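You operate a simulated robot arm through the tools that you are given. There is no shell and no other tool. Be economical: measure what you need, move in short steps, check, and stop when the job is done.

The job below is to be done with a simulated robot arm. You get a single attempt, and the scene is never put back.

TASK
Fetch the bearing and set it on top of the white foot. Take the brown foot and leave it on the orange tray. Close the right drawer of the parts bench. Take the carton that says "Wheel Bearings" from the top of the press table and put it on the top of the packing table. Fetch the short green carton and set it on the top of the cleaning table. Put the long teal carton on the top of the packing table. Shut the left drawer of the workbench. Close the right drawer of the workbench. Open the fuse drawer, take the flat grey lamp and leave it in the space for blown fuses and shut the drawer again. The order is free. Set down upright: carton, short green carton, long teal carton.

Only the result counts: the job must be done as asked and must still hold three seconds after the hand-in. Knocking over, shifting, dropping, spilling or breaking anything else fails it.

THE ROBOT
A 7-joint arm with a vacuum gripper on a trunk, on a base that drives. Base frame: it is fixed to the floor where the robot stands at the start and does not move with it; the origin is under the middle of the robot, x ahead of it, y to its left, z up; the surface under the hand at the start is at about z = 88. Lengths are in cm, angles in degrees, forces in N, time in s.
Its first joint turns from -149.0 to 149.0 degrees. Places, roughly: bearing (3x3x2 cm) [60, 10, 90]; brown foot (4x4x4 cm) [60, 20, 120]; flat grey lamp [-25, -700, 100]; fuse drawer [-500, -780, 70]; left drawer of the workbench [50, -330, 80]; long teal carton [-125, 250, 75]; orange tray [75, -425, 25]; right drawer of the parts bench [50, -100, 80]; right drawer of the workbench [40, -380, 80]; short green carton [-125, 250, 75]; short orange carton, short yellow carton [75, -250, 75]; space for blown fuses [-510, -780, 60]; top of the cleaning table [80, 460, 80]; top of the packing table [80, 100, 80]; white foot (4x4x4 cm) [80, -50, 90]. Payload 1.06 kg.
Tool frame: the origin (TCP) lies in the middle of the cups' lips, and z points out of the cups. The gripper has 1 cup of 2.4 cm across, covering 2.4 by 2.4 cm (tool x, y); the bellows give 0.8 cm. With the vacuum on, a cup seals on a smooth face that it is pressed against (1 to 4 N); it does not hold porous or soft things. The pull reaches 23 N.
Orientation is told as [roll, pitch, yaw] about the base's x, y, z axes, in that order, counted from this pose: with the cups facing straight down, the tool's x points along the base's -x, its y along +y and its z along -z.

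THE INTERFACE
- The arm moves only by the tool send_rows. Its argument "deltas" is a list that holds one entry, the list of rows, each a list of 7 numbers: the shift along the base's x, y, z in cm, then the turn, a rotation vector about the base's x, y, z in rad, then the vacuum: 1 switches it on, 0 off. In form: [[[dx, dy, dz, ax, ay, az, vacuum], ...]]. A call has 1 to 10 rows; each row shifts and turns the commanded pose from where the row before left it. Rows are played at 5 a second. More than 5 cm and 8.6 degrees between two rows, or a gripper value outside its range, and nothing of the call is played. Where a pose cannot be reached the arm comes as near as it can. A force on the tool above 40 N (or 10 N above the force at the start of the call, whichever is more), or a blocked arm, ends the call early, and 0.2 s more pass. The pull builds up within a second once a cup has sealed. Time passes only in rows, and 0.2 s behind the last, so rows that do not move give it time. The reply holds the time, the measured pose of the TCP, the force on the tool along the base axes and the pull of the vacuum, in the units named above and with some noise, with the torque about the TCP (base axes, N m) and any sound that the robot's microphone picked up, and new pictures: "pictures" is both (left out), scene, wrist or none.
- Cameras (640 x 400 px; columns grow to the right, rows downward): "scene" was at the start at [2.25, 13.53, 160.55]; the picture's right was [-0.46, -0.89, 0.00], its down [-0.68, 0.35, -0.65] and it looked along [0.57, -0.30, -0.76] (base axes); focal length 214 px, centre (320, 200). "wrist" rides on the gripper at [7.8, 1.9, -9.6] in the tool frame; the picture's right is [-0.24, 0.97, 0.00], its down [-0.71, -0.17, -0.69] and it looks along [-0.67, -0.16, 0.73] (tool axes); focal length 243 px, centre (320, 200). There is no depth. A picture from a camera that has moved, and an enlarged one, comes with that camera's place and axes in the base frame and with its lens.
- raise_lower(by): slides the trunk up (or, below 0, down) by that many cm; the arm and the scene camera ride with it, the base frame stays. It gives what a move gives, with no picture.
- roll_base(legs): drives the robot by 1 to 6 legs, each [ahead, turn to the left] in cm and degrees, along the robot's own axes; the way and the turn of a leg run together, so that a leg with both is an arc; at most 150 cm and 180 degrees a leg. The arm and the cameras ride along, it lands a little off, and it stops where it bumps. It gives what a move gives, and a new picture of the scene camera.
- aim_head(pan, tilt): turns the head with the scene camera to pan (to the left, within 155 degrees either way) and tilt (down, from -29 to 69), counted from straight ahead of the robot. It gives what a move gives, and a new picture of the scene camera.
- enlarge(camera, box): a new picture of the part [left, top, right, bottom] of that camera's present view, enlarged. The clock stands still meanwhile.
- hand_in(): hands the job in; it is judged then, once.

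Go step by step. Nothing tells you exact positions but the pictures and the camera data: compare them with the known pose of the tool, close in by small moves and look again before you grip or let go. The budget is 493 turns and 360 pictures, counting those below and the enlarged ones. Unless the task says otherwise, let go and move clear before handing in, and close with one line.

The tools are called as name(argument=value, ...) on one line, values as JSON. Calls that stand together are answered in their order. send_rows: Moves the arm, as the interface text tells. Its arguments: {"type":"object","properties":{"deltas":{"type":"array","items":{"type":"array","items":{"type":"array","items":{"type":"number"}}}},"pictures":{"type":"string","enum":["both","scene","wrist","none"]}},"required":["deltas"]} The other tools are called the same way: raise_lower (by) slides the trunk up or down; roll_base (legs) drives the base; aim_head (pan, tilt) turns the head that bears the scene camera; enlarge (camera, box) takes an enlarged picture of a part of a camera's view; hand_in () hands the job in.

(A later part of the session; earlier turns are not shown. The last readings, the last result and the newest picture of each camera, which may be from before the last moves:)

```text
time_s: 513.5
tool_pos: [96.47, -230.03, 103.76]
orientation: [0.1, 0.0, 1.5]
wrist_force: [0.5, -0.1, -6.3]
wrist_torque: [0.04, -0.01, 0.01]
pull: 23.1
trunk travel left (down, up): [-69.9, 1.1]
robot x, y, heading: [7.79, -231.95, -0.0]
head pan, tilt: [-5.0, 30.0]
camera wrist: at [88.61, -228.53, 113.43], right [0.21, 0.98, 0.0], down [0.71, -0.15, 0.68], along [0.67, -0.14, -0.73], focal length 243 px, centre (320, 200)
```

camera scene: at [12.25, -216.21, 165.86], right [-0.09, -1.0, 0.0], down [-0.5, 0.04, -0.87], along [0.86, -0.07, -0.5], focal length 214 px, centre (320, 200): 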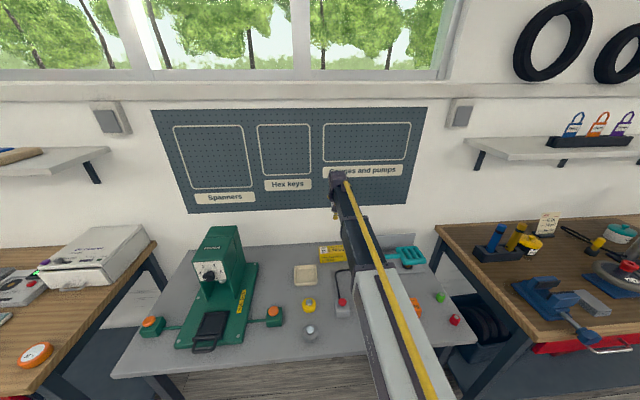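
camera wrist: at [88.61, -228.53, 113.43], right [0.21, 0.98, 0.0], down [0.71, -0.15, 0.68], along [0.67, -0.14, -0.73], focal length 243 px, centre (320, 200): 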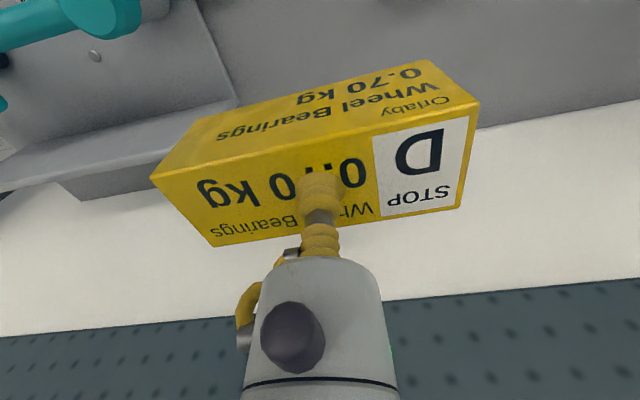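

Carton held level. Retract, back out, and carry it north to the packing table.

send_rows(deltas=[[[-2, 0, 2, 0, 0, 0, 1], [-3, 0, 2, 0, 0, 0, 1], [-3, 0, 2, 0, 0, 0, 1], [-3, 0, 2, 0, 0, 0, 1], [-2, 0, 1, 0, 0, 0, 1], [0, 0, 0, 0, 0, 0, 1]]], pictures="none")

roll_base(legs=[[-48, 0], [0, 90], [150, 0], [100, 0]])

aim_head(pan=-45, tilt=35)

```text
time_s: 514.9
tool_pos: [83.57, -230.3, 112.7]
orientation: [0.1, 0.0, 1.4]
wrist_force: [0.4, -0.7, -7.0]
wrist_torque: [0.03, 0.0, -0.02]
pull: 22.6
trunk travel left (down, up): [-69.9, 1.1]
robot x, y, heading: [7.94, -232.91, -0.0]
head pan, tilt: [-5.0, 30.0]
```

```text
time_s: 533.3
tool_pos: [-40.73, 92.77, 112.59]
orientation: [0.0, 0.1, 92.2]
wrist_force: [0.5, -0.6, -7.1]
wrist_torque: [-0.03, 0.03, -0.03]
pull: 23.3
trunk travel left (down, up): [-69.9, 1.1]
robot x, y, heading: [-37.87, 16.99, 90.8]
head pan, tilt: [-5.0, 30.0]
camera scene: at [-53.92, 21.42, 165.86], right [1.0, -0.07, 0.0], down [-0.04, -0.5, -0.87], along [0.06, 0.86, -0.5], focal length 214 px, centre (320, 200)
```

scene: 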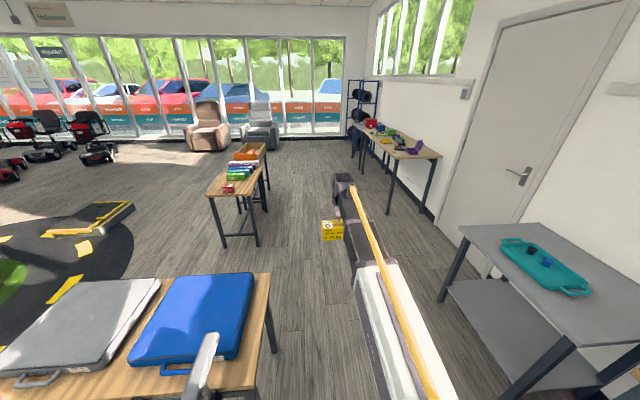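

```text
time_s: 534.4
tool_pos: [-40.62, 92.75, 112.79]
orientation: [0.1, 0.0, 92.2]
wrist_force: [-0.3, 0.1, -6.5]
wrist_torque: [0.0, 0.02, -0.03]
pull: 22.7
trunk travel left (down, up): [-69.9, 1.1]
robot x, y, heading: [-37.41, 16.72, 90.7]
head pan, tilt: [-45.0, 35.0]
camera scene: at [-48.45, 18.71, 165.08], right [0.72, -0.7, 0.0], down [-0.4, -0.41, -0.82], along [0.57, 0.59, -0.57], focal length 214 px, centre (320, 200)
```

scene: 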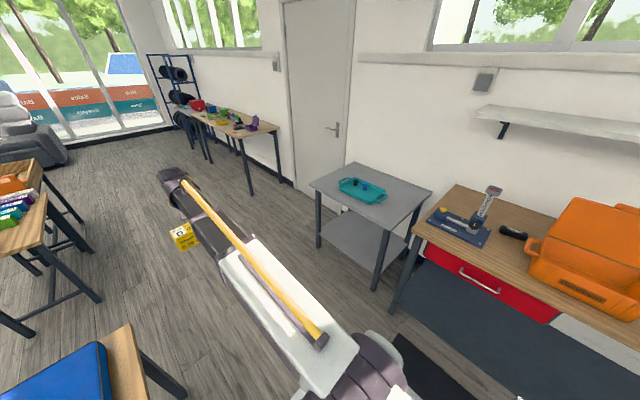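

Packing table: x≈48–108, y≈57–130, teal tray in its middle. Behind the tray is free space. Approach it.

roll_base(legs=[[0, -26], [74, 0], [0, -65]])

aim_head(pan=-5, tilt=40)

```text
time_s: 542.5
tool_pos: [69.39, 84.17, 112.73]
orientation: [0.1, 0.0, 0.8]
wrist_force: [0.3, 0.0, -7.1]
wrist_torque: [0.04, 0.01, -0.01]
pull: 23.6
trunk travel left (down, up): [-69.9, 1.1]
robot x, y, heading: [-6.11, 82.85, -0.4]
head pan, tilt: [-45.0, 35.0]
camera scene: at [-4.6, 93.75, 165.09], right [-0.71, -0.7, 0.0], down [-0.4, 0.41, -0.82], along [0.57, -0.59, -0.57], focal length 214 px, centre (320, 200)
```

scene: 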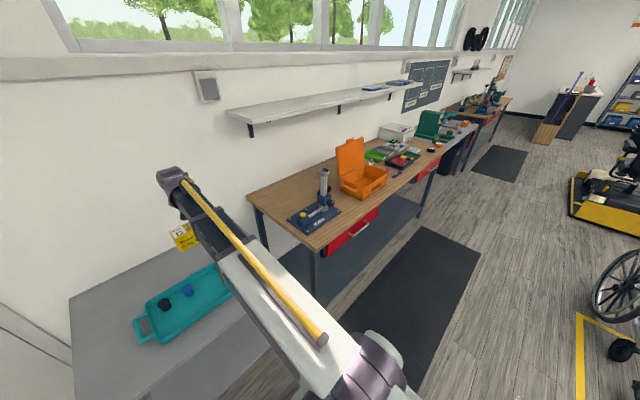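

```text
time_s: 543.6
tool_pos: [69.38, 84.25, 112.72]
orientation: [0.2, -0.1, 0.8]
wrist_force: [-0.2, -0.1, -6.7]
wrist_torque: [0.01, 0.06, -0.01]
pull: 23.0
trunk travel left (down, up): [-69.9, 1.1]
robot x, y, heading: [-6.47, 83.13, -0.8]
head pan, tilt: [-5.0, 40.0]
camera scene: at [-2.3, 99.23, 164.33], right [-0.1, -1.0, 0.0], down [-0.64, 0.06, -0.77], along [0.76, -0.08, -0.64], focal length 214 px, centre (320, 200)
```

scene: 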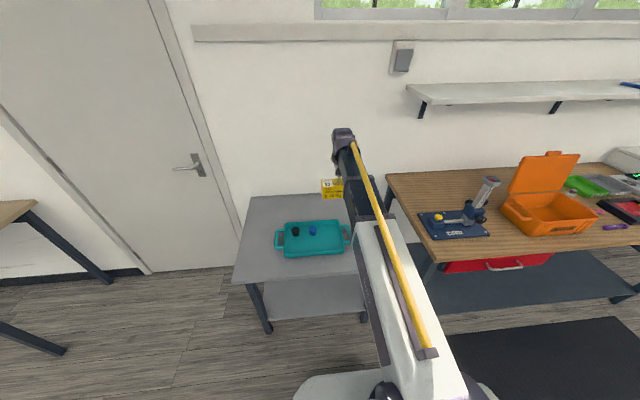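

Free strip behind the tray: x≈85–107. Target for the yellow carton ≈[96, 72]. Drive in and position.

roll_base(legs=[[14, 0]])

send_rows(deltas=[[[2, -3, 0, 0, 0, 0, 1], [3, -3, 0, 0, 0, 0, 1], [3, -3, 0, 0, 0, 0, 1], [3, -2.5, -1, 0, 0, 0, 1], [1.5, 0, -3, 0, 0, 0, 1], [0, 0, -3, 0, 0, 0, 1], [0, 0, 0, 0, 0, 0, 1]]])

```text
time_s: 544.9
tool_pos: [83.48, 83.86, 112.76]
orientation: [0.1, 0.1, 0.6]
wrist_force: [0.2, -0.6, -6.9]
wrist_torque: [0.05, 0.05, 0.0]
pull: 23.6
trunk travel left (down, up): [-69.9, 1.1]
robot x, y, heading: [7.47, 82.42, -0.6]
head pan, tilt: [-5.0, 40.0]
camera scene: at [11.92, 99.06, 164.32], right [-0.1, -0.99, 0.0], down [-0.64, 0.06, -0.77], along [0.76, -0.08, -0.64], focal length 214 px, centre (320, 200)
```

scene: 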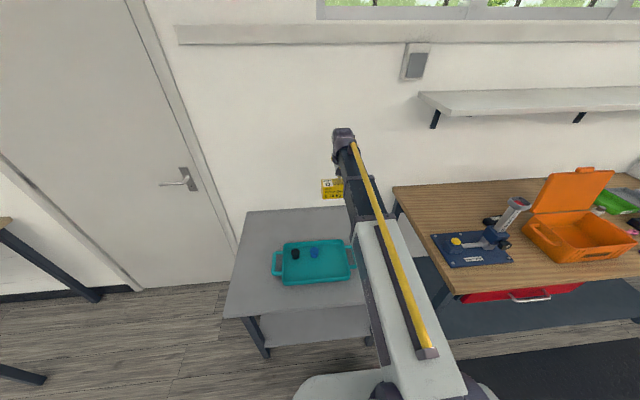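

```text
time_s: 546.5
tool_pos: [95.99, 72.54, 105.71]
orientation: [0.1, 0.1, 0.6]
wrist_force: [-0.1, 0.6, -6.4]
wrist_torque: [0.03, 0.01, -0.04]
pull: 22.6
trunk travel left (down, up): [-69.9, 1.1]
robot x, y, heading: [7.33, 82.75, -0.7]
head pan, tilt: [-5.0, 40.0]
camera scene: at [11.87, 99.05, 164.33], right [-0.1, -0.99, 0.0], down [-0.64, 0.06, -0.77], along [0.76, -0.08, -0.64], focal length 214 px, centre (320, 200)
camera wrist: at [88.15, 74.19, 115.35], right [0.22, 0.97, 0.0], down [0.71, -0.16, 0.68], along [0.67, -0.15, -0.73], focal length 243 px, centre (320, 200)
```

scene: 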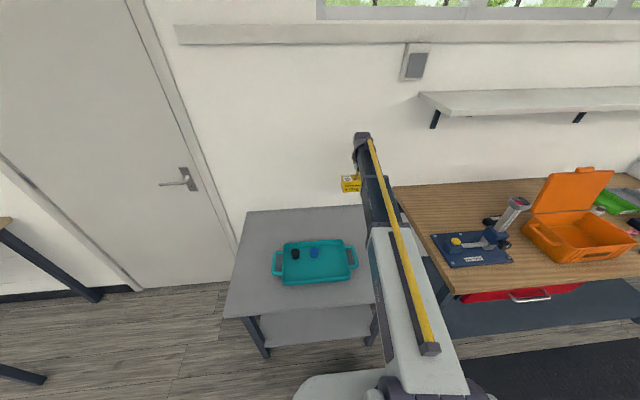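
wrist: 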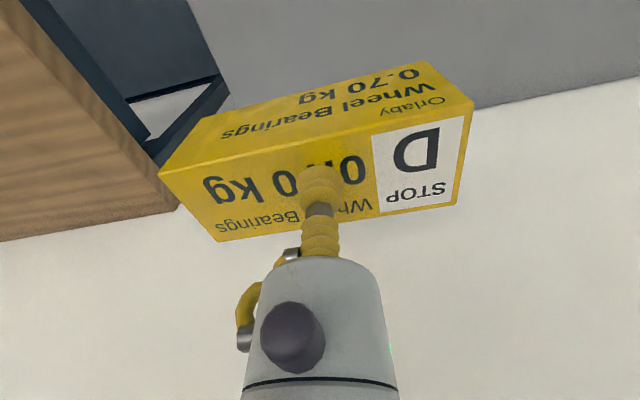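

Clear surface below. Descend.

send_rows(deltas=[[[0, 1, -3, 0, 0, 0, 1], [0, 0.5, -3, 0, 0, 0, 1], [0, 0, -3, 0, 0, 0, 1], [0, 0, -3, 0, 0, 0, 1], [0, 0, -2, 0, 0, 0, 1], [0, 0, -1, 0, 0, 0, 1], [0, 0, 0, 0, 0, 0, 1]]], pictures="none")

send_rows(deltas=[[[0, 0, -1, 0, 0, 0, 1], [0, 0, -1, 0, 0, 0, 1], [0, 0, -0.6, 0, 0, 0, 1], [0, 0, -0.6, 0, 0, 0, 1], [0, 0, 0, 0, 0, 0, 1]]], pictures="wrist")

```text
time_s: 548.1
tool_pos: [96.0, 73.96, 90.67]
orientation: [0.0, -0.1, 0.6]
wrist_force: [-1.0, -0.3, -7.4]
wrist_torque: [0.03, -0.02, 0.02]
pull: 22.8
trunk travel left (down, up): [-69.9, 1.1]
robot x, y, heading: [7.76, 82.65, -0.8]
head pan, tilt: [-5.0, 40.0]
```

```text
time_s: 549.3
tool_pos: [95.86, 73.84, 87.39]
orientation: [0.0, 0.0, 0.6]
wrist_force: [-0.4, 0.7, -6.8]
wrist_torque: [0.03, 0.07, -0.01]
pull: 22.3
trunk travel left (down, up): [-69.9, 1.1]
robot x, y, heading: [7.89, 82.93, -0.7]
head pan, tilt: [-5.0, 40.0]
camera wrist: at [88.04, 75.5, 97.08], right [0.22, 0.97, 0.0], down [0.71, -0.16, 0.68], along [0.67, -0.15, -0.73], focal length 243 px, centre (320, 200)
```

wrist: 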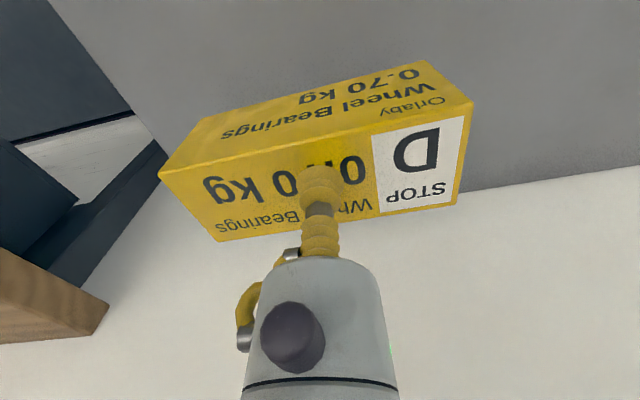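

send_rows(deltas=[[[0, 0, -0.5, 0, 0, 0, 1], [0, 0, -0.5, 0, 0, 0, 1], [0, 0, -0.5, 0, 0, 0, 1], [0, 0, 0, 0, 0, 0, 1]]], pictures="none")

send_rows(deltas=[[[0, 0, -0.4, 0, 0, 0, 1], [0, 0, -0.4, 0, 0, 0, 1], [0, 0, 0, 0, 0, 0, 1]]], pictures="none")

```text
time_s: 550.3
tool_pos: [95.94, 74.0, 85.84]
orientation: [0.0, 0.0, 0.7]
wrist_force: [0.1, -0.3, -6.8]
wrist_torque: [0.04, 0.01, 0.03]
pull: 23.0
trunk travel left (down, up): [-69.9, 1.1]
robot x, y, heading: [7.64, 82.71, -0.6]
head pan, tilt: [-5.0, 40.0]
```

```text
time_s: 551.1
tool_pos: [96.02, 73.85, 84.97]
orientation: [0.1, 0.0, 0.7]
wrist_force: [0.4, -0.4, -7.0]
wrist_torque: [0.03, 0.06, 0.0]
pull: 23.1
trunk travel left (down, up): [-69.9, 1.1]
robot x, y, heading: [7.77, 82.75, -0.6]
head pan, tilt: [-5.0, 40.0]
```

send_rows(deltas=[[[0, 0, -0.4, 0, 0, 0, 1], [0, 0, -0.4, 0, 0, 0, 1], [0, 0, -0.4, 0, 0, 0, 1], [0, 0, 0, 0, 0, 0, 1]]], pictures="none")

enlarge(camera="wrist", box=[120, 20, 560, 270])

```text
time_s: 552.1
tool_pos: [96.01, 73.82, 83.73]
orientation: [0.1, 0.1, 0.5]
wrist_force: [0.0, 0.6, -6.9]
wrist_torque: [0.02, 0.03, 0.04]
pull: 23.0
trunk travel left (down, up): [-69.9, 1.1]
robot x, y, heading: [7.65, 82.71, -0.7]
head pan, tilt: [-5.0, 40.0]
```

```text
1.45 times, centred on (340, 145) of wrist
camera zoom: at [88.19, 75.54, 93.39], right [0.22, 0.97, 0.0], down [0.71, -0.16, 0.68], along [0.67, -0.15, -0.73], focal length 353 px, centre (291, 280)
```

zoom: 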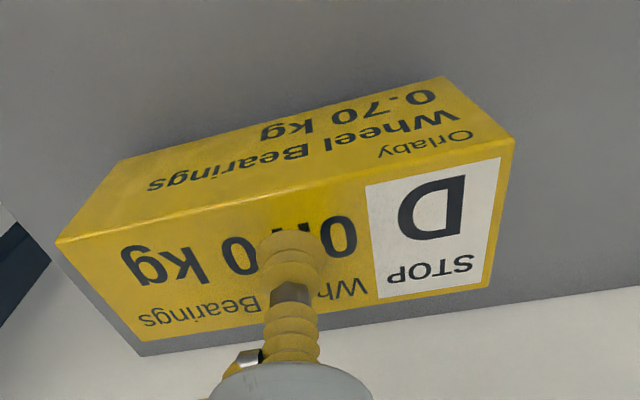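

send_rows(deltas=[[[0, 0, -0.4, 0, 0, 0, 1], [0, 0, -0.4, 0, 0, 0, 1], [0, 0, -0.4, 0, 0, 0, 1], [0, 0, 0, 0, 0, 0, 1]]], pictures="none")

send_rows(deltas=[[[0, 0, -0.4, 0, 0, 0, 1], [0, 0, -0.4, 0, 0, 0, 1], [0, 0, 0, 0, 0, 0, 1]]], pictures="none")

```text
time_s: 553.1
tool_pos: [95.89, 73.85, 82.7]
orientation: [0.0, 0.0, 0.6]
wrist_force: [0.0, 0.4, -5.7]
wrist_torque: [0.02, -0.02, -0.04]
pull: 23.2
trunk travel left (down, up): [-69.9, 1.1]
robot x, y, heading: [7.67, 82.94, -0.8]
head pan, tilt: [-5.0, 40.0]
```

```text
time_s: 553.9
tool_pos: [95.96, 73.88, 82.08]
orientation: [0.1, -0.2, 0.7]
wrist_force: [5.8, -0.5, 18.2]
wrist_torque: [-0.1, 0.02, 0.03]
pull: 23.2
trunk travel left (down, up): [-69.9, 1.1]
robot x, y, heading: [7.7, 82.92, -0.3]
head pan, tilt: [-5.0, 40.0]
```

Contact. Ease, release, rise.

send_rows(deltas=[[[0, 0, 0.4, 0, 0, 0, 1], [0, 0, 0.2, 0, 0, 0, 0], [0, 0, 0, 0, 0, 0, 0], [0, 0, 0, 0, 0, 0, 0], [0, 0, 0, 0, 0, 0, 0], [0, 0, 0, 0, 0, 0, 0], [0, 0, 0.5, 0, 0, 0, 0], [0, 0, 3, 0, 0, 0, 0], [0, 0, 4, 0, 0, 0, 0], [0, 0, 4, 0, 0, 0, 0]]], pictures="wrist")

```text
time_s: 556.1
tool_pos: [96.2, 73.73, 94.11]
orientation: [0.1, 0.0, 0.6]
wrist_force: [-0.4, 0.4, 0.1]
wrist_torque: [0.0, 0.0, 0.01]
pull: 0.1
trunk travel left (down, up): [-69.9, 1.1]
robot x, y, heading: [7.93, 82.71, -0.8]
head pan, tilt: [-5.0, 40.0]
camera wrist: at [88.26, 75.36, 103.78], right [0.22, 0.97, 0.0], down [0.71, -0.16, 0.68], along [0.67, -0.15, -0.73], focal length 243 px, centre (320, 200)
```

wrist: 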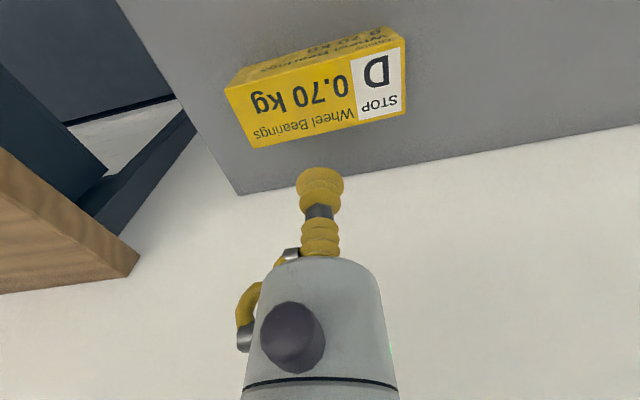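

The Wheel Bearings carton is on the packing table. Now retract and go to the table with the green and teal cartons at ≈[-125, 250].

send_rows(deltas=[[[-1, 0, 4.5, 0, 0, 0, 0], [-2, 1, 4.4, 0, 0, 0, 0], [-2, 1, 4.4, 0, 0, 0, 0], [-2, 2, 3, 0, 0, 0, 0], [-3, 2, 0, 0, 0, 0, 0], [-3, 3, 0, 0, 0, 0, 0]]], pictures="none")

roll_base(legs=[[-16, 0], [0, 95], [120, 0]])

aim_head(pan=50, tilt=35)

```text
time_s: 557.5
tool_pos: [83.05, 82.95, 110.36]
orientation: [0.2, 0.0, 0.7]
wrist_force: [-0.7, -0.2, -0.7]
wrist_torque: [0.0, 0.0, 0.0]
pull: 0.0
trunk travel left (down, up): [-69.9, 1.1]
robot x, y, heading: [7.57, 82.81, -0.6]
head pan, tilt: [-5.0, 40.0]
```

```text
time_s: 568.5
tool_pos: [-12.92, 278.78, 110.35]
orientation: [0.1, 0.0, 92.6]
wrist_force: [0.2, -0.7, 0.0]
wrist_torque: [-0.02, -0.01, 0.03]
pull: 0.1
trunk travel left (down, up): [-69.9, 1.1]
robot x, y, heading: [-10.05, 203.32, 91.1]
head pan, tilt: [-5.0, 40.0]
camera scene: at [-26.68, 207.06, 164.33], right [1.0, -0.07, 0.0], down [-0.04, -0.64, -0.77], along [0.05, 0.76, -0.64], focal length 214 px, centre (320, 200)
```

scene: 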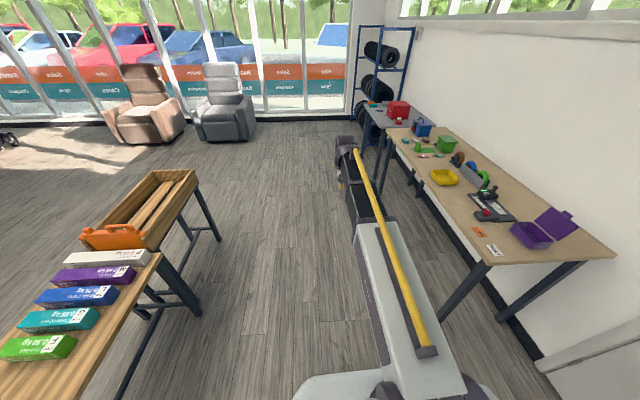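

```text
time_s: 569.7
tool_pos: [-12.98, 278.69, 110.29]
orientation: [0.1, 0.0, 92.6]
wrist_force: [0.7, -0.1, 0.0]
wrist_torque: [0.01, 0.03, -0.05]
pull: 0.0
trunk travel left (down, up): [-69.9, 1.1]
robot x, y, heading: [-10.18, 203.2, 91.2]
head pan, tilt: [50.0, 35.0]
camera scene: at [-34.1, 204.09, 165.08], right [0.63, 0.78, 0.0], down [0.45, -0.36, -0.82], along [-0.64, 0.51, -0.57], focal length 214 px, centre (320, 200)
```

scene: 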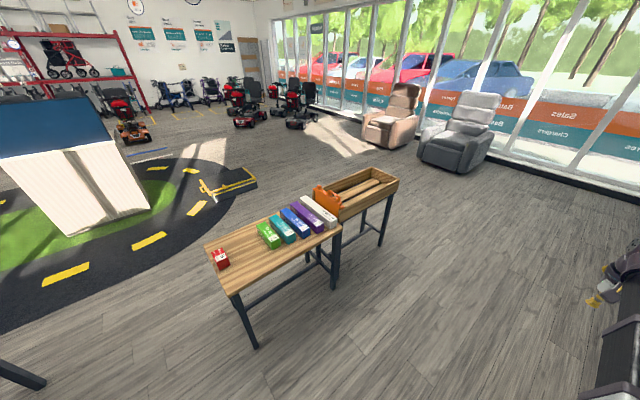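

enlarge(camera="scene", box=[200, 180, 360, 280])

aim_head(pan=-30, tilt=25)

enlarge(camera="scene", box=[80, 80, 400, 280])

```text
4.00 times, centred on (280, 230) of scene
camera zoom: at [-34.1, 204.09, 165.08], right [0.63, 0.78, 0.0], down [0.45, -0.36, -0.82], along [-0.64, 0.51, -0.57], focal length 858 px, centre (480, 80)
```

zoom: 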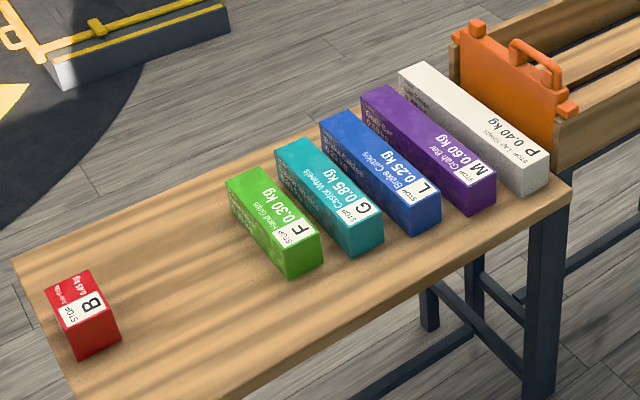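

```text
time_s: 571.3
tool_pos: [-12.95, 278.76, 110.36]
orientation: [0.1, -0.1, 92.6]
wrist_force: [0.8, 0.3, -0.3]
wrist_torque: [0.01, -0.01, 0.04]
pull: 0.0
trunk travel left (down, up): [-69.9, 1.1]
robot x, y, heading: [-10.17, 203.03, 91.0]
head pan, tilt: [-30.0, 25.0]
camera scene: at [-22.81, 206.64, 166.66], right [0.88, -0.48, 0.0], down [-0.2, -0.37, -0.91], along [0.44, 0.79, -0.42], focal length 214 px, centre (320, 200)
```

scene: 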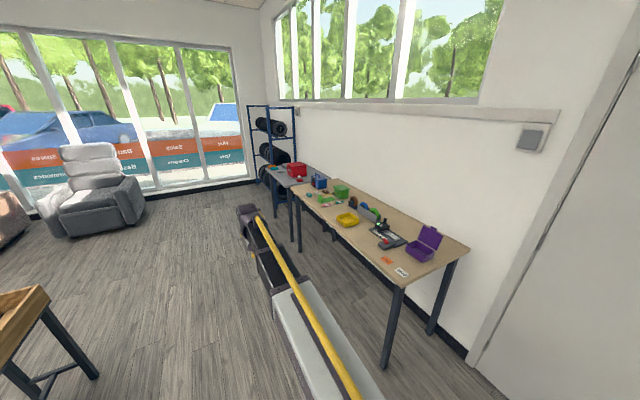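

```text
2.00 times, centred on (240, 180) of scene
camera zoom: at [-22.81, 206.64, 166.66], right [0.88, -0.48, 0.0], down [-0.2, -0.37, -0.91], along [0.44, 0.79, -0.42], focal length 429 px, centre (480, 240)
```

zoom: 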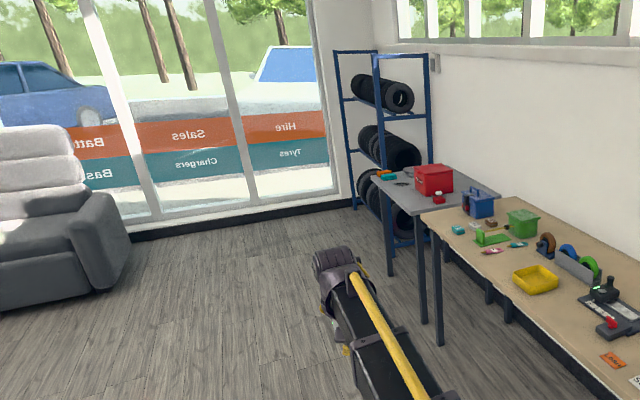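

Green = "Hand Grips 0.30 kg" (short), teal = "Castor Wheels 0.85 kg" (long). Cleaning table is the grey one with the red box. Drive to face the cartons.

roll_base(legs=[[0, 33], [46, 0], [0, 56]])

aim_head(pan=0, tilt=40)

```text
time_s: 578.0
tool_pos: [-110.82, 242.96, 110.32]
orientation: [0.1, 0.0, -179.6]
wrist_force: [0.3, -0.3, -0.4]
wrist_torque: [-0.01, 0.0, -0.01]
pull: 0.1
trunk travel left (down, up): [-69.9, 1.1]
robot x, y, heading: [-35.81, 242.64, 178.9]
head pan, tilt: [-30.0, 25.0]
camera scene: at [-39.3, 230.4, 166.66], right [0.52, 0.86, 0.0], down [0.36, -0.22, -0.91], along [-0.78, 0.47, -0.42], focal length 214 px, centre (320, 200)
```

scene: 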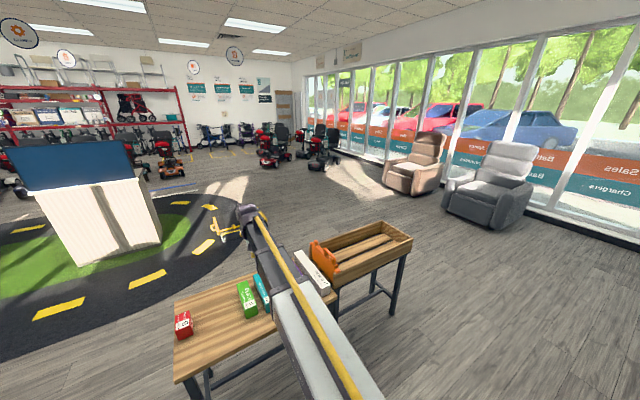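

```text
time_s: 579.0
tool_pos: [-110.9, 242.97, 110.38]
orientation: [0.2, 0.0, -179.6]
wrist_force: [0.0, -0.5, -0.1]
wrist_torque: [0.04, 0.03, -0.04]
pull: 0.1
trunk travel left (down, up): [-69.9, 1.1]
robot x, y, heading: [-35.66, 242.95, 178.9]
head pan, tilt: [0.0, 40.0]
camera scene: at [-39.91, 225.83, 164.33], right [0.02, 1.0, 0.0], down [0.64, -0.01, -0.77], along [-0.77, 0.02, -0.64], focal length 214 px, centre (320, 200)
```

scene: 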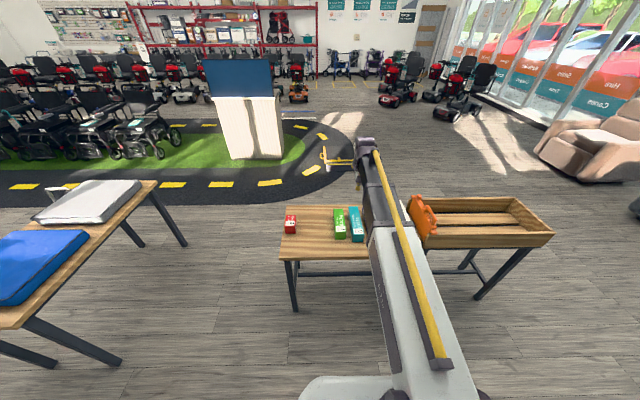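

send_rows(deltas=[[[-4, -2, 0, 0, 0, 0, 0], [-4, -2, 0, 0, 0, 0, 0], [0, 0, -4, 0, 0, 0, 0], [0, 0, 0, 0, 0, 0, 0]]], pictures="wrist")

```text
time_s: 580.0
tool_pos: [-119.0, 239.05, 106.33]
orientation: [0.1, -0.1, -179.7]
wrist_force: [-1.8, 0.4, 0.9]
wrist_torque: [-0.02, 0.02, 0.01]
pull: 0.2
trunk travel left (down, up): [-69.9, 1.1]
robot x, y, heading: [-35.41, 242.88, 179.0]
head pan, tilt: [0.0, 40.0]
camera wrist: at [-111.15, 237.06, 116.04], right [-0.23, -0.97, 0.0], down [-0.71, 0.17, 0.69], along [-0.67, 0.16, -0.73], focal length 243 px, centre (320, 200)
```

wrist: 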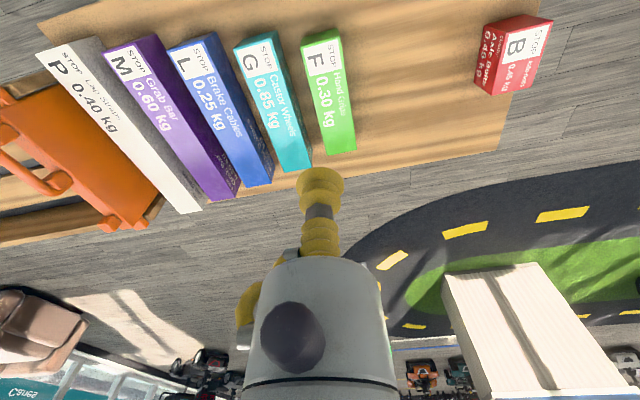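

Green carton's top centre ≈[-124.4, 238.7, ~80]. Move over it and lower.

send_rows(deltas=[[[-3, -0.3, -3, 0, 0, 0, 0], [-2.4, 0, -4, 0, 0, 0, 0], [0, 0, -4, 0, 0, 0, 0], [0, 0, -4, 0, 0, 0, 0], [0, 0, 0, 0, 0, 0, 0]]], pictures="wrist")

```text
time_s: 581.2
tool_pos: [-124.6, 238.61, 91.4]
orientation: [0.0, 0.1, -179.6]
wrist_force: [0.0, -0.1, 1.4]
wrist_torque: [-0.02, 0.01, 0.0]
pull: 0.1
trunk travel left (down, up): [-69.9, 1.1]
robot x, y, heading: [-35.57, 242.78, 178.9]
head pan, tilt: [0.0, 40.0]
camera wrist: at [-116.79, 236.7, 100.97], right [-0.23, -0.97, 0.0], down [-0.71, 0.17, 0.68], along [-0.67, 0.16, -0.73], focal length 243 px, centre (320, 200)
```

wrist: 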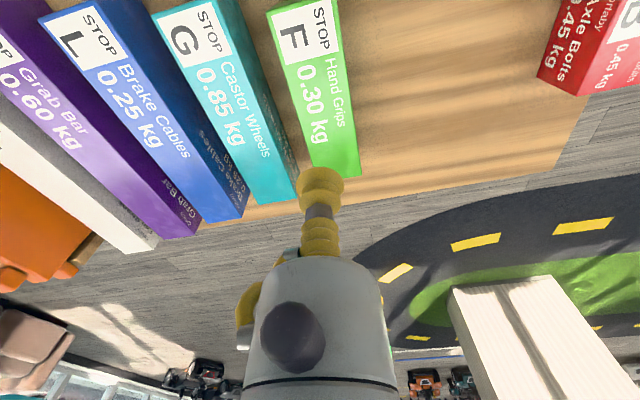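

send_rows(deltas=[[[-1.8, 0.1, -3, 0, 0, 0, 0], [0, 0, -4, 0, 0, 0, 0], [0, 0, 0, 0, 0, 0, 0]]], pictures="wrist")

```text
time_s: 582.0
tool_pos: [-126.29, 238.88, 84.36]
orientation: [0.1, 0.1, -179.7]
wrist_force: [0.2, 0.7, 0.1]
wrist_torque: [-0.02, 0.0, -0.02]
pull: 0.0
trunk travel left (down, up): [-69.9, 1.1]
robot x, y, heading: [-35.42, 243.02, 178.9]
head pan, tilt: [0.0, 40.0]
camera wrist: at [-118.42, 236.81, 94.15], right [-0.23, -0.97, 0.0], down [-0.71, 0.17, 0.69], along [-0.67, 0.16, -0.73], focal length 243 px, centre (320, 200)
```

wrist: 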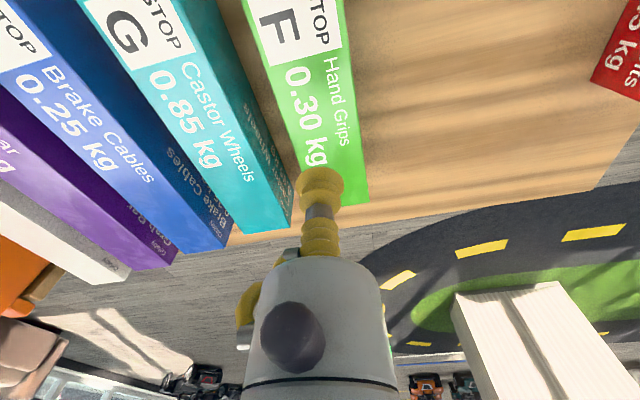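

Top is at z≈79.3, far edge x≈-132.7; centre ≈-125.2. Correct and pick.

send_rows(deltas=[[[1.0, -0.1, -2, 0, 0, 0, 1], [0, 0, -1.5, 0, 0, 0, 1], [0, 0, -1, 0, 0, 0, 1], [0, 0, -0.6, 0, 0, 0, 1], [0, 0, -0.4, 0, 0, 0, 1], [0, 0, 0, 0, 0, 0, 1], [0, 0, 0, 0, 0, 0, 1]]], pictures="wrist")

```text
time_s: 583.6
tool_pos: [-125.14, 238.68, 78.92]
orientation: [0.0, 0.0, -179.7]
wrist_force: [-1.3, -0.2, 0.6]
wrist_torque: [0.0, 0.02, -0.02]
pull: 0.1
trunk travel left (down, up): [-69.9, 1.1]
robot x, y, heading: [-35.59, 242.55, 178.9]
head pan, tilt: [0.0, 40.0]
camera wrist: at [-117.34, 236.68, 88.6], right [-0.23, -0.97, 0.0], down [-0.71, 0.17, 0.69], along [-0.67, 0.16, -0.73], focal length 243 px, centre (320, 200)
```

wrist: 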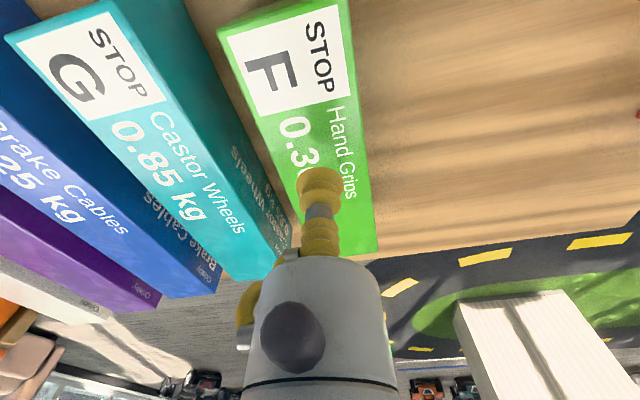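

send_rows(deltas=[[[0, -0.5, -0.4, 0, 0, 0, 1], [0, 0, -0.4, 0, 0, 0, 1], [0, 0, -0.4, 0, 0, 0, 1], [0, 0, -0.4, 0, 0, 0, 1], [0, 0, 0, 0, 0, 0, 1], [0, 0, 0, 0, 0, 0, 1]]], pictures="none")

```text
time_s: 585.0
tool_pos: [-125.1, 238.15, 77.11]
orientation: [0.2, -0.1, -179.7]
wrist_force: [0.8, -0.6, -0.3]
wrist_torque: [0.0, 0.01, 0.01]
pull: 0.0
trunk travel left (down, up): [-69.9, 1.1]
robot x, y, heading: [-35.58, 242.92, 178.8]
head pan, tilt: [0.0, 40.0]
```

send_rows(deltas=[[[0, 0, -0.4, 0, 0, 0, 1], [0, 0, -0.4, 0, 0, 0, 1], [0, 0, -0.4, 0, 0, 0, 1], [0, 0, -0.4, 0, 0, 0, 1], [0, 0, -0.3, 0, 0, 0, 1], [0, 0, 0, 0, 0, 0, 1]]], pictures="wrist")

```text
time_s: 586.4
tool_pos: [-125.17, 238.08, 75.36]
orientation: [0.0, -0.2, -179.6]
wrist_force: [-4.4, -4.2, 16.2]
wrist_torque: [-0.01, -0.04, -0.11]
pull: 22.8
trunk travel left (down, up): [-69.9, 1.1]
robot x, y, heading: [-35.33, 242.86, 178.8]
head pan, tilt: [0.0, 40.0]
camera wrist: at [-117.23, 236.11, 85.05], right [-0.23, -0.97, 0.0], down [-0.71, 0.17, 0.69], along [-0.67, 0.16, -0.73], focal length 243 px, centre (320, 200)
```

wrist: 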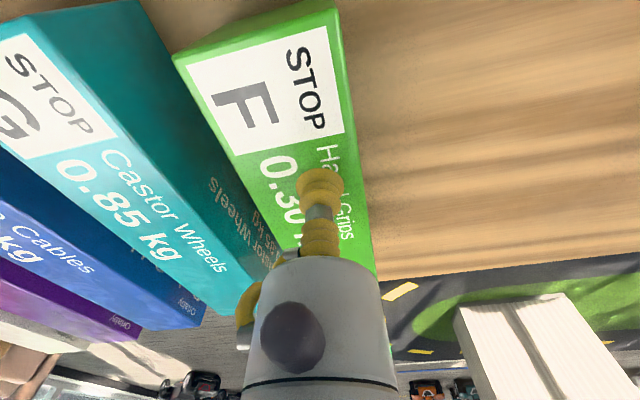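

Sealed, about 2 cm off centre, acceptable for 0.3 kg. Lift slowly and check.

send_rows(deltas=[[[0, 0, 0.5, 0, 0, 0, 1], [0, 0, 1, 0, 0, 0, 1], [0, 0, 2, 0, 0, 0, 1], [0, 0, 3, 0, 0, 0, 1], [0, 0, 4, 0, 0, 0, 1], [0, 0, 4, 0, 0, 0, 1], [0, 0, 4, 0, 0, 0, 1], [0, 0, 0, 0, 0, 0, 1]]], pictures="wrist")

```text
time_s: 588.2
tool_pos: [-125.3, 238.1, 93.8]
orientation: [0.0, 0.0, -179.7]
wrist_force: [-0.1, -0.3, -3.1]
wrist_torque: [-0.03, -0.09, 0.02]
pull: 22.7
trunk travel left (down, up): [-69.9, 1.1]
robot x, y, heading: [-35.32, 242.5, 179.0]
head pan, tilt: [0.0, 40.0]
camera wrist: at [-117.45, 236.16, 103.48], right [-0.23, -0.97, 0.0], down [-0.71, 0.17, 0.68], along [-0.67, 0.16, -0.73], focal length 243 px, centre (320, 200)
```

wrist: 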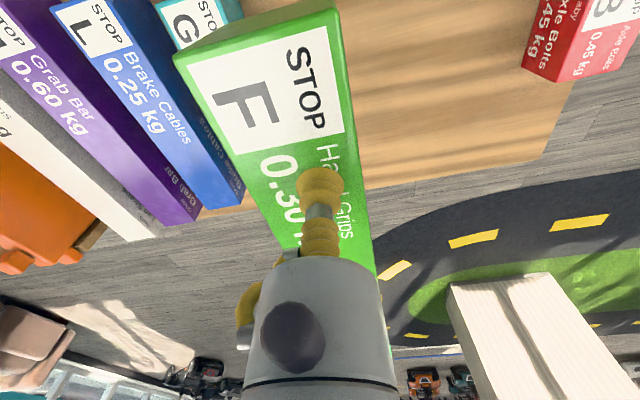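

Raise, retract, and carry to the cleaning table.

send_rows(deltas=[[[0, 0, 4.5, 0, 0, 0, 1], [1, 0, 4.5, 0, 0, 0, 1], [2, 0, 4, 0, 0, 0, 1], [3, 1, 3, 0, 0, 0, 1], [3, 1.5, 2, 0, 0, 0, 1], [2, 1, 0, 0, 0, 0, 1], [0, 0, 0, 0, 0, 0, 1]]], pictures="none")

roll_base(legs=[[0, -96], [150, 0], [40, 0]])

aim_head(pan=-50, tilt=35)

```text
time_s: 589.8
tool_pos: [-113.83, 241.66, 111.69]
orientation: [0.0, 0.0, -179.7]
wrist_force: [0.6, -0.3, -2.3]
wrist_torque: [-0.06, -0.08, -0.01]
pull: 23.1
trunk travel left (down, up): [-69.9, 1.1]
robot x, y, heading: [-35.86, 242.62, 178.8]
head pan, tilt: [0.0, 40.0]
```

```text
time_s: 603.4
tool_pos: [-6.84, 510.11, 111.57]
orientation: [0.1, -0.1, 85.1]
wrist_force: [0.6, -0.8, -3.3]
wrist_torque: [-0.09, 0.03, 0.02]
pull: 23.0
trunk travel left (down, up): [-69.9, 1.1]
robot x, y, heading: [-12.62, 431.77, 83.6]
head pan, tilt: [0.0, 40.0]
camera scene: at [-29.64, 437.92, 164.33], right [0.99, -0.11, 0.0], down [-0.07, -0.64, -0.77], along [0.09, 0.76, -0.64], focal length 214 px, centre (320, 200)
```

scene: 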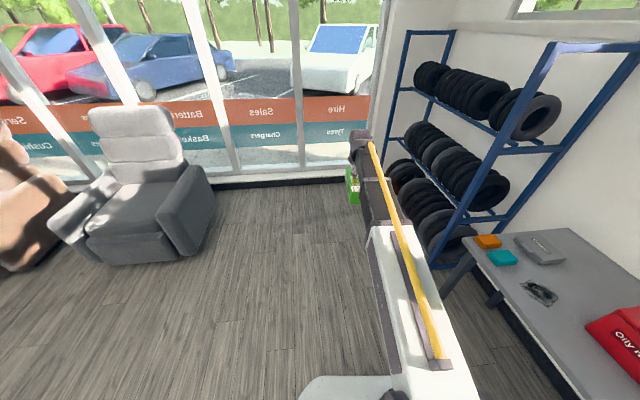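

```text
time_s: 604.6
tool_pos: [-6.75, 509.98, 111.55]
orientation: [0.1, 0.1, 84.9]
wrist_force: [0.3, -0.1, -2.7]
wrist_torque: [-0.08, 0.02, -0.01]
pull: 22.8
trunk travel left (down, up): [-69.9, 1.1]
robot x, y, heading: [-13.18, 431.96, 83.6]
head pan, tilt: [-50.0, 35.0]
camera scene: at [-23.26, 434.32, 165.08], right [0.55, -0.83, 0.0], down [-0.48, -0.32, -0.82], along [0.68, 0.45, -0.57], focal length 214 px, centre (320, 200)
```

scene: 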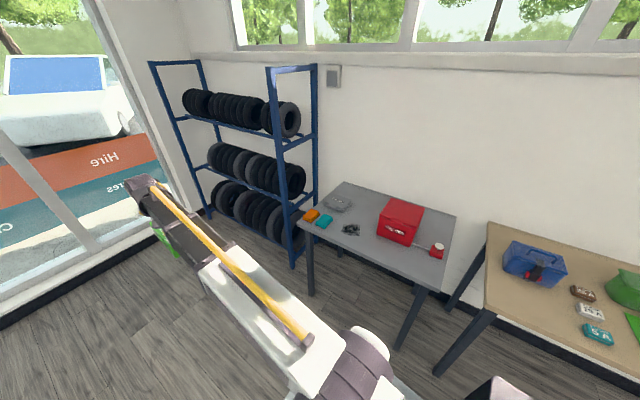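

enlarge(camera="scene", box=[290, 170, 470, 300])

```text
3.08 times, centred on (380, 235) of scene
camera zoom: at [-23.26, 434.32, 165.08], right [0.55, -0.83, 0.0], down [-0.48, -0.32, -0.82], along [0.68, 0.45, -0.57], focal length 660 px, centre (135, 92)
```

zoom: 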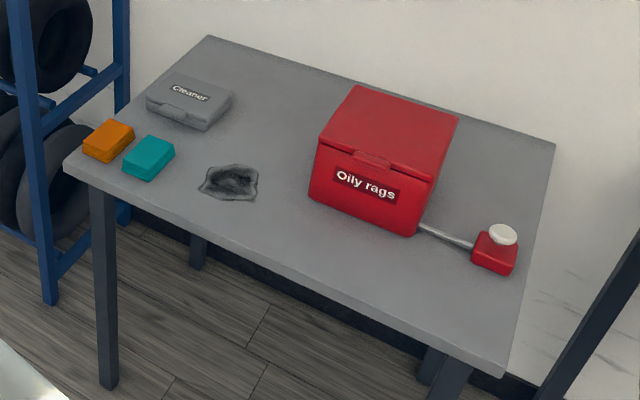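

Good free spot between the "Cleaner" box and the "Oily rags" box: ≈[86, 471]. Turn to face the table here and drive in.

roll_base(legs=[[0, -83.6], [18, 0]])

send_rows(deltas=[[[0, 4.5, 0, 0, 0, 0, 1], [0, 4.5, 0, 0, 0, 0, 1], [0, 4.5, 0, 0, 0, 0, 1], [0, 4.5, 0, 0, 0, 0, 1], [0, 4.5, 0, 0, 0, 0, 1], [0, 4.5, 0, 0, 0, 0, 1], [0, 0, 0, 0, 0, 0, 1]]])

```text
time_s: 609.7
tool_pos: [83.27, 433.25, 111.74]
orientation: [0.1, 0.0, 0.7]
wrist_force: [-0.1, 0.2, -2.4]
wrist_torque: [0.05, 0.1, -0.04]
pull: 23.5
trunk travel left (down, up): [-69.9, 1.1]
robot x, y, heading: [5.1, 431.56, -1.0]
head pan, tilt: [-50.0, 35.0]
camera scene: at [6.2, 441.99, 165.08], right [-0.77, -0.63, 0.0], down [-0.36, 0.44, -0.82], along [0.52, -0.63, -0.57], focal length 214 px, centre (320, 200)
```

scene: 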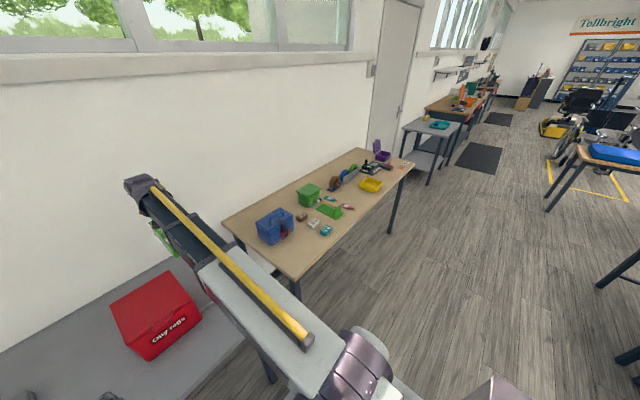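

```text
time_s: 611.3
tool_pos: [83.5, 460.43, 111.45]
orientation: [0.0, 0.0, 0.6]
wrist_force: [-0.2, -0.6, -2.2]
wrist_torque: [0.02, 0.09, 0.02]
pull: 22.9
trunk travel left (down, up): [-69.9, 1.1]
robot x, y, heading: [5.02, 431.51, -1.0]
head pan, tilt: [-50.0, 35.0]
camera scene: at [6.15, 442.01, 165.08], right [-0.77, -0.63, 0.0], down [-0.36, 0.44, -0.82], along [0.52, -0.63, -0.57], focal length 214 px, centre (320, 200)
camera wrist: at [75.66, 462.0, 121.15], right [0.23, 0.97, 0.0], down [0.71, -0.17, 0.68], along [0.67, -0.15, -0.73], focal length 243 px, centre (320, 200)
```

scene: 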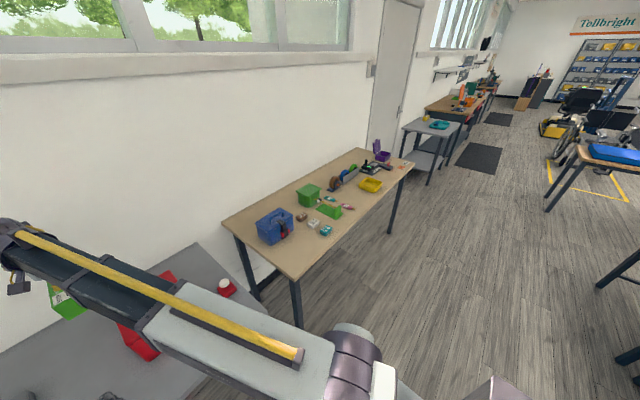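
wrist: 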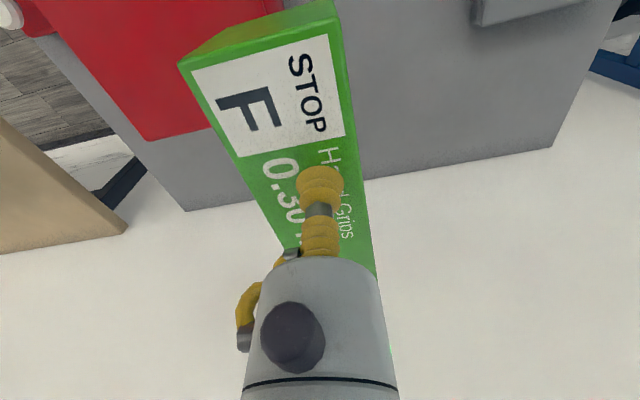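

send_rows(deltas=[[[0, 4, 0, 0, 0, 0, 1], [0, 4, 0, 0, 0, 0, 1], [0.5, 2.5, -3, 0, 0, 0, 1], [0, 0, -4, 0, 0, 0, 1], [0, 0, 0, 0, 0, 0, 1]]], pictures="wrist")

aim_head(pan=5, tilt=45)

```text
time_s: 612.5
tool_pos: [83.83, 470.54, 104.64]
orientation: [0.0, 0.0, 0.5]
wrist_force: [-0.1, -0.6, -1.8]
wrist_torque: [0.03, 0.06, 0.02]
pull: 22.5
trunk travel left (down, up): [-69.9, 1.1]
robot x, y, heading: [5.02, 431.76, -0.9]
head pan, tilt: [-50.0, 35.0]
camera wrist: at [75.88, 472.14, 114.28], right [0.23, 0.97, 0.0], down [0.71, -0.17, 0.68], along [0.67, -0.15, -0.73], focal length 243 px, centre (320, 200)
```

wrist: 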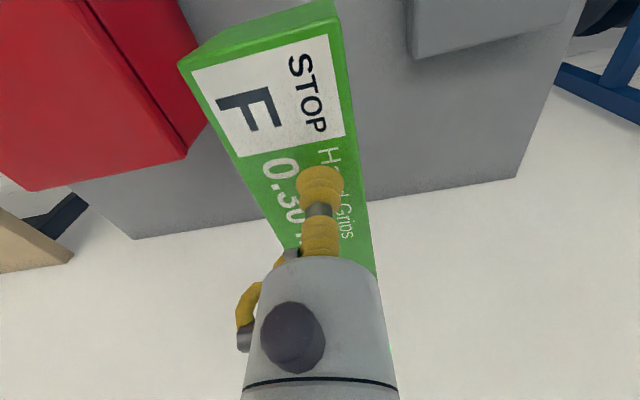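

```text
time_s: 613.8
tool_pos: [83.62, 470.5, 104.56]
orientation: [0.2, 0.0, 0.6]
wrist_force: [-0.3, -0.1, -3.2]
wrist_torque: [-0.01, 0.09, -0.01]
pull: 23.5
trunk travel left (down, up): [-69.9, 1.1]
robot x, y, heading: [5.17, 431.77, -1.0]
head pan, tilt: [5.0, 45.0]
camera scene: at [8.69, 449.42, 163.6], right [0.07, -1.0, 0.0], down [-0.71, -0.05, -0.71], along [0.71, 0.05, -0.71], focal length 214 px, centre (320, 200)
```

scene: 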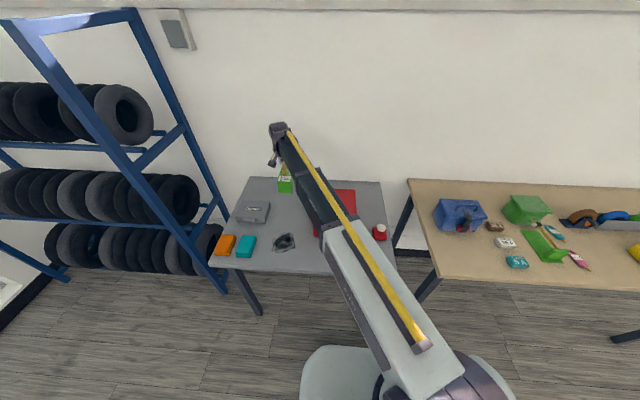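

Clear on both sides. Descend.

send_rows(deltas=[[[0.5, 0, -3, 0, 0, 0, 1], [0.5, 0, -3, 0, 0, 0, 1], [0, 0, -3, 0, 0, 0, 1], [0, 0, -2, 0, 0, 0, 1], [0, 0, -1.5, 0, 0, 0, 1], [0, 0, 0, 0, 0, 0, 1]]], pictures="wrist")

```text
time_s: 615.2
tool_pos: [84.8, 470.52, 92.02]
orientation: [0.1, 0.0, 0.6]
wrist_force: [-0.6, 0.2, -2.3]
wrist_torque: [0.02, 0.11, -0.01]
pull: 23.0
trunk travel left (down, up): [-69.9, 1.1]
robot x, y, heading: [5.12, 431.87, -0.8]
head pan, tilt: [5.0, 45.0]
camera wrist: at [76.93, 472.2, 101.67], right [0.23, 0.97, 0.0], down [0.71, -0.17, 0.68], along [0.67, -0.15, -0.73], focal length 243 px, centre (320, 200)
```

wrist: 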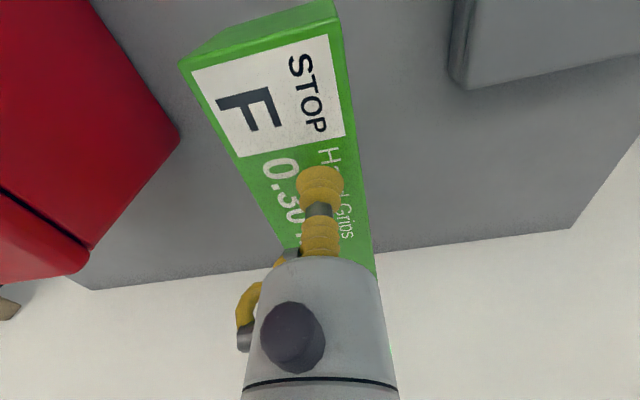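

send_rows(deltas=[[[0, 0, -1, 0, 0, 0, 1], [0, 0, -1, 0, 0, 0, 1], [0, 0, -1, 0, 0, 0, 1], [0, 0, -1, 0, 0, 0, 1], [0, 0, -0.8, 0, 0, 0, 1], [0, 0, 0, 0, 0, 0, 1]]], pictures="none")

send_rows(deltas=[[[0, 0, -0.5, 0, 0, 0, 1], [0, 0, -0.5, 0, 0, 0, 1], [0, 0, -0.5, 0, 0, 0, 1], [0, 0, 0, 0, 0, 0, 1]]], pictures="wrist")

```text
time_s: 616.6
tool_pos: [84.84, 470.69, 87.41]
orientation: [0.2, 0.0, 0.6]
wrist_force: [0.2, -0.5, -2.6]
wrist_torque: [0.03, 0.09, -0.02]
pull: 23.2
trunk travel left (down, up): [-69.9, 1.1]
robot x, y, heading: [4.8, 431.57, -0.7]
head pan, tilt: [5.0, 45.0]
```

```text
time_s: 617.6
tool_pos: [84.73, 470.68, 86.15]
orientation: [0.2, -0.2, 0.6]
wrist_force: [3.1, 5.2, 19.1]
wrist_torque: [-0.09, -0.03, 0.0]
pull: 23.6
trunk travel left (down, up): [-69.9, 1.1]
robot x, y, heading: [5.11, 431.39, -0.9]
head pan, tilt: [5.0, 45.0]
camera wrist: at [76.89, 472.25, 95.77], right [0.22, 0.97, 0.0], down [0.71, -0.17, 0.69], along [0.67, -0.15, -0.73], focal length 243 px, centre (320, 200)
```

wrist: 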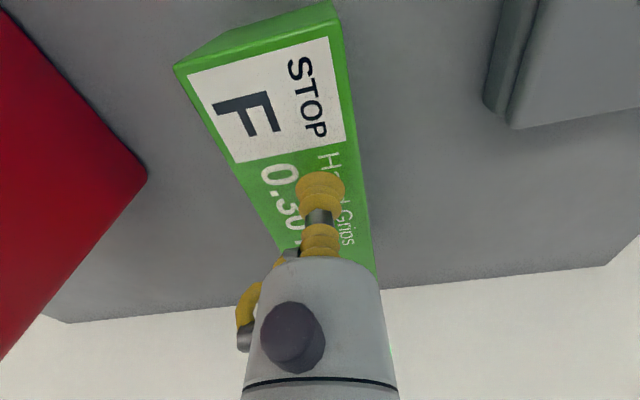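

Contact with the table. Ease off, release, rise.

send_rows(deltas=[[[0, 0, 0.4, 0, 0, 0, 1], [0, 0, 0.2, 0, 0, 0, 0], [0, 0, 0, 0, 0, 0, 0], [0, 0, 0, 0, 0, 0, 0], [0, 0, 0, 0, 0, 0, 0], [0, 0, 0, 0, 0, 0, 0], [0, 0, 0.5, 0, 0, 0, 0], [0, 0, 3, 0, 0, 0, 0], [0, 0, 4, 0, 0, 0, 0], [0, 0, 4.5, 0, 0, 0, 0]]], pictures="wrist")

```text
time_s: 619.8
tool_pos: [84.64, 470.66, 98.68]
orientation: [0.1, 0.1, 0.6]
wrist_force: [-0.1, -0.2, 0.2]
wrist_torque: [0.0, -0.01, 0.0]
pull: 0.0
trunk travel left (down, up): [-69.9, 1.1]
robot x, y, heading: [4.91, 431.53, -0.7]
head pan, tilt: [5.0, 45.0]
camera wrist: at [76.81, 472.35, 108.25], right [0.23, 0.97, 0.0], down [0.71, -0.17, 0.68], along [0.67, -0.15, -0.73], focal length 243 px, centre (320, 200)
```

wrist: 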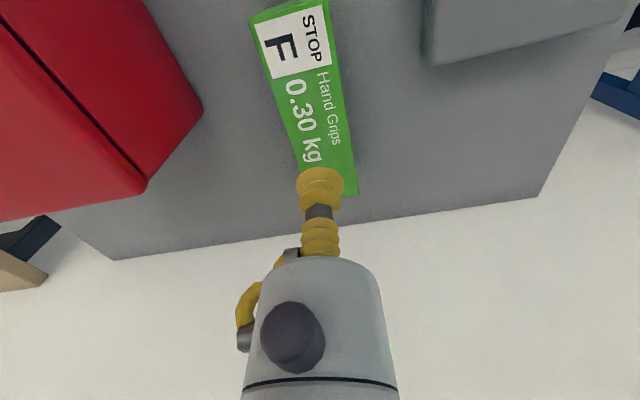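

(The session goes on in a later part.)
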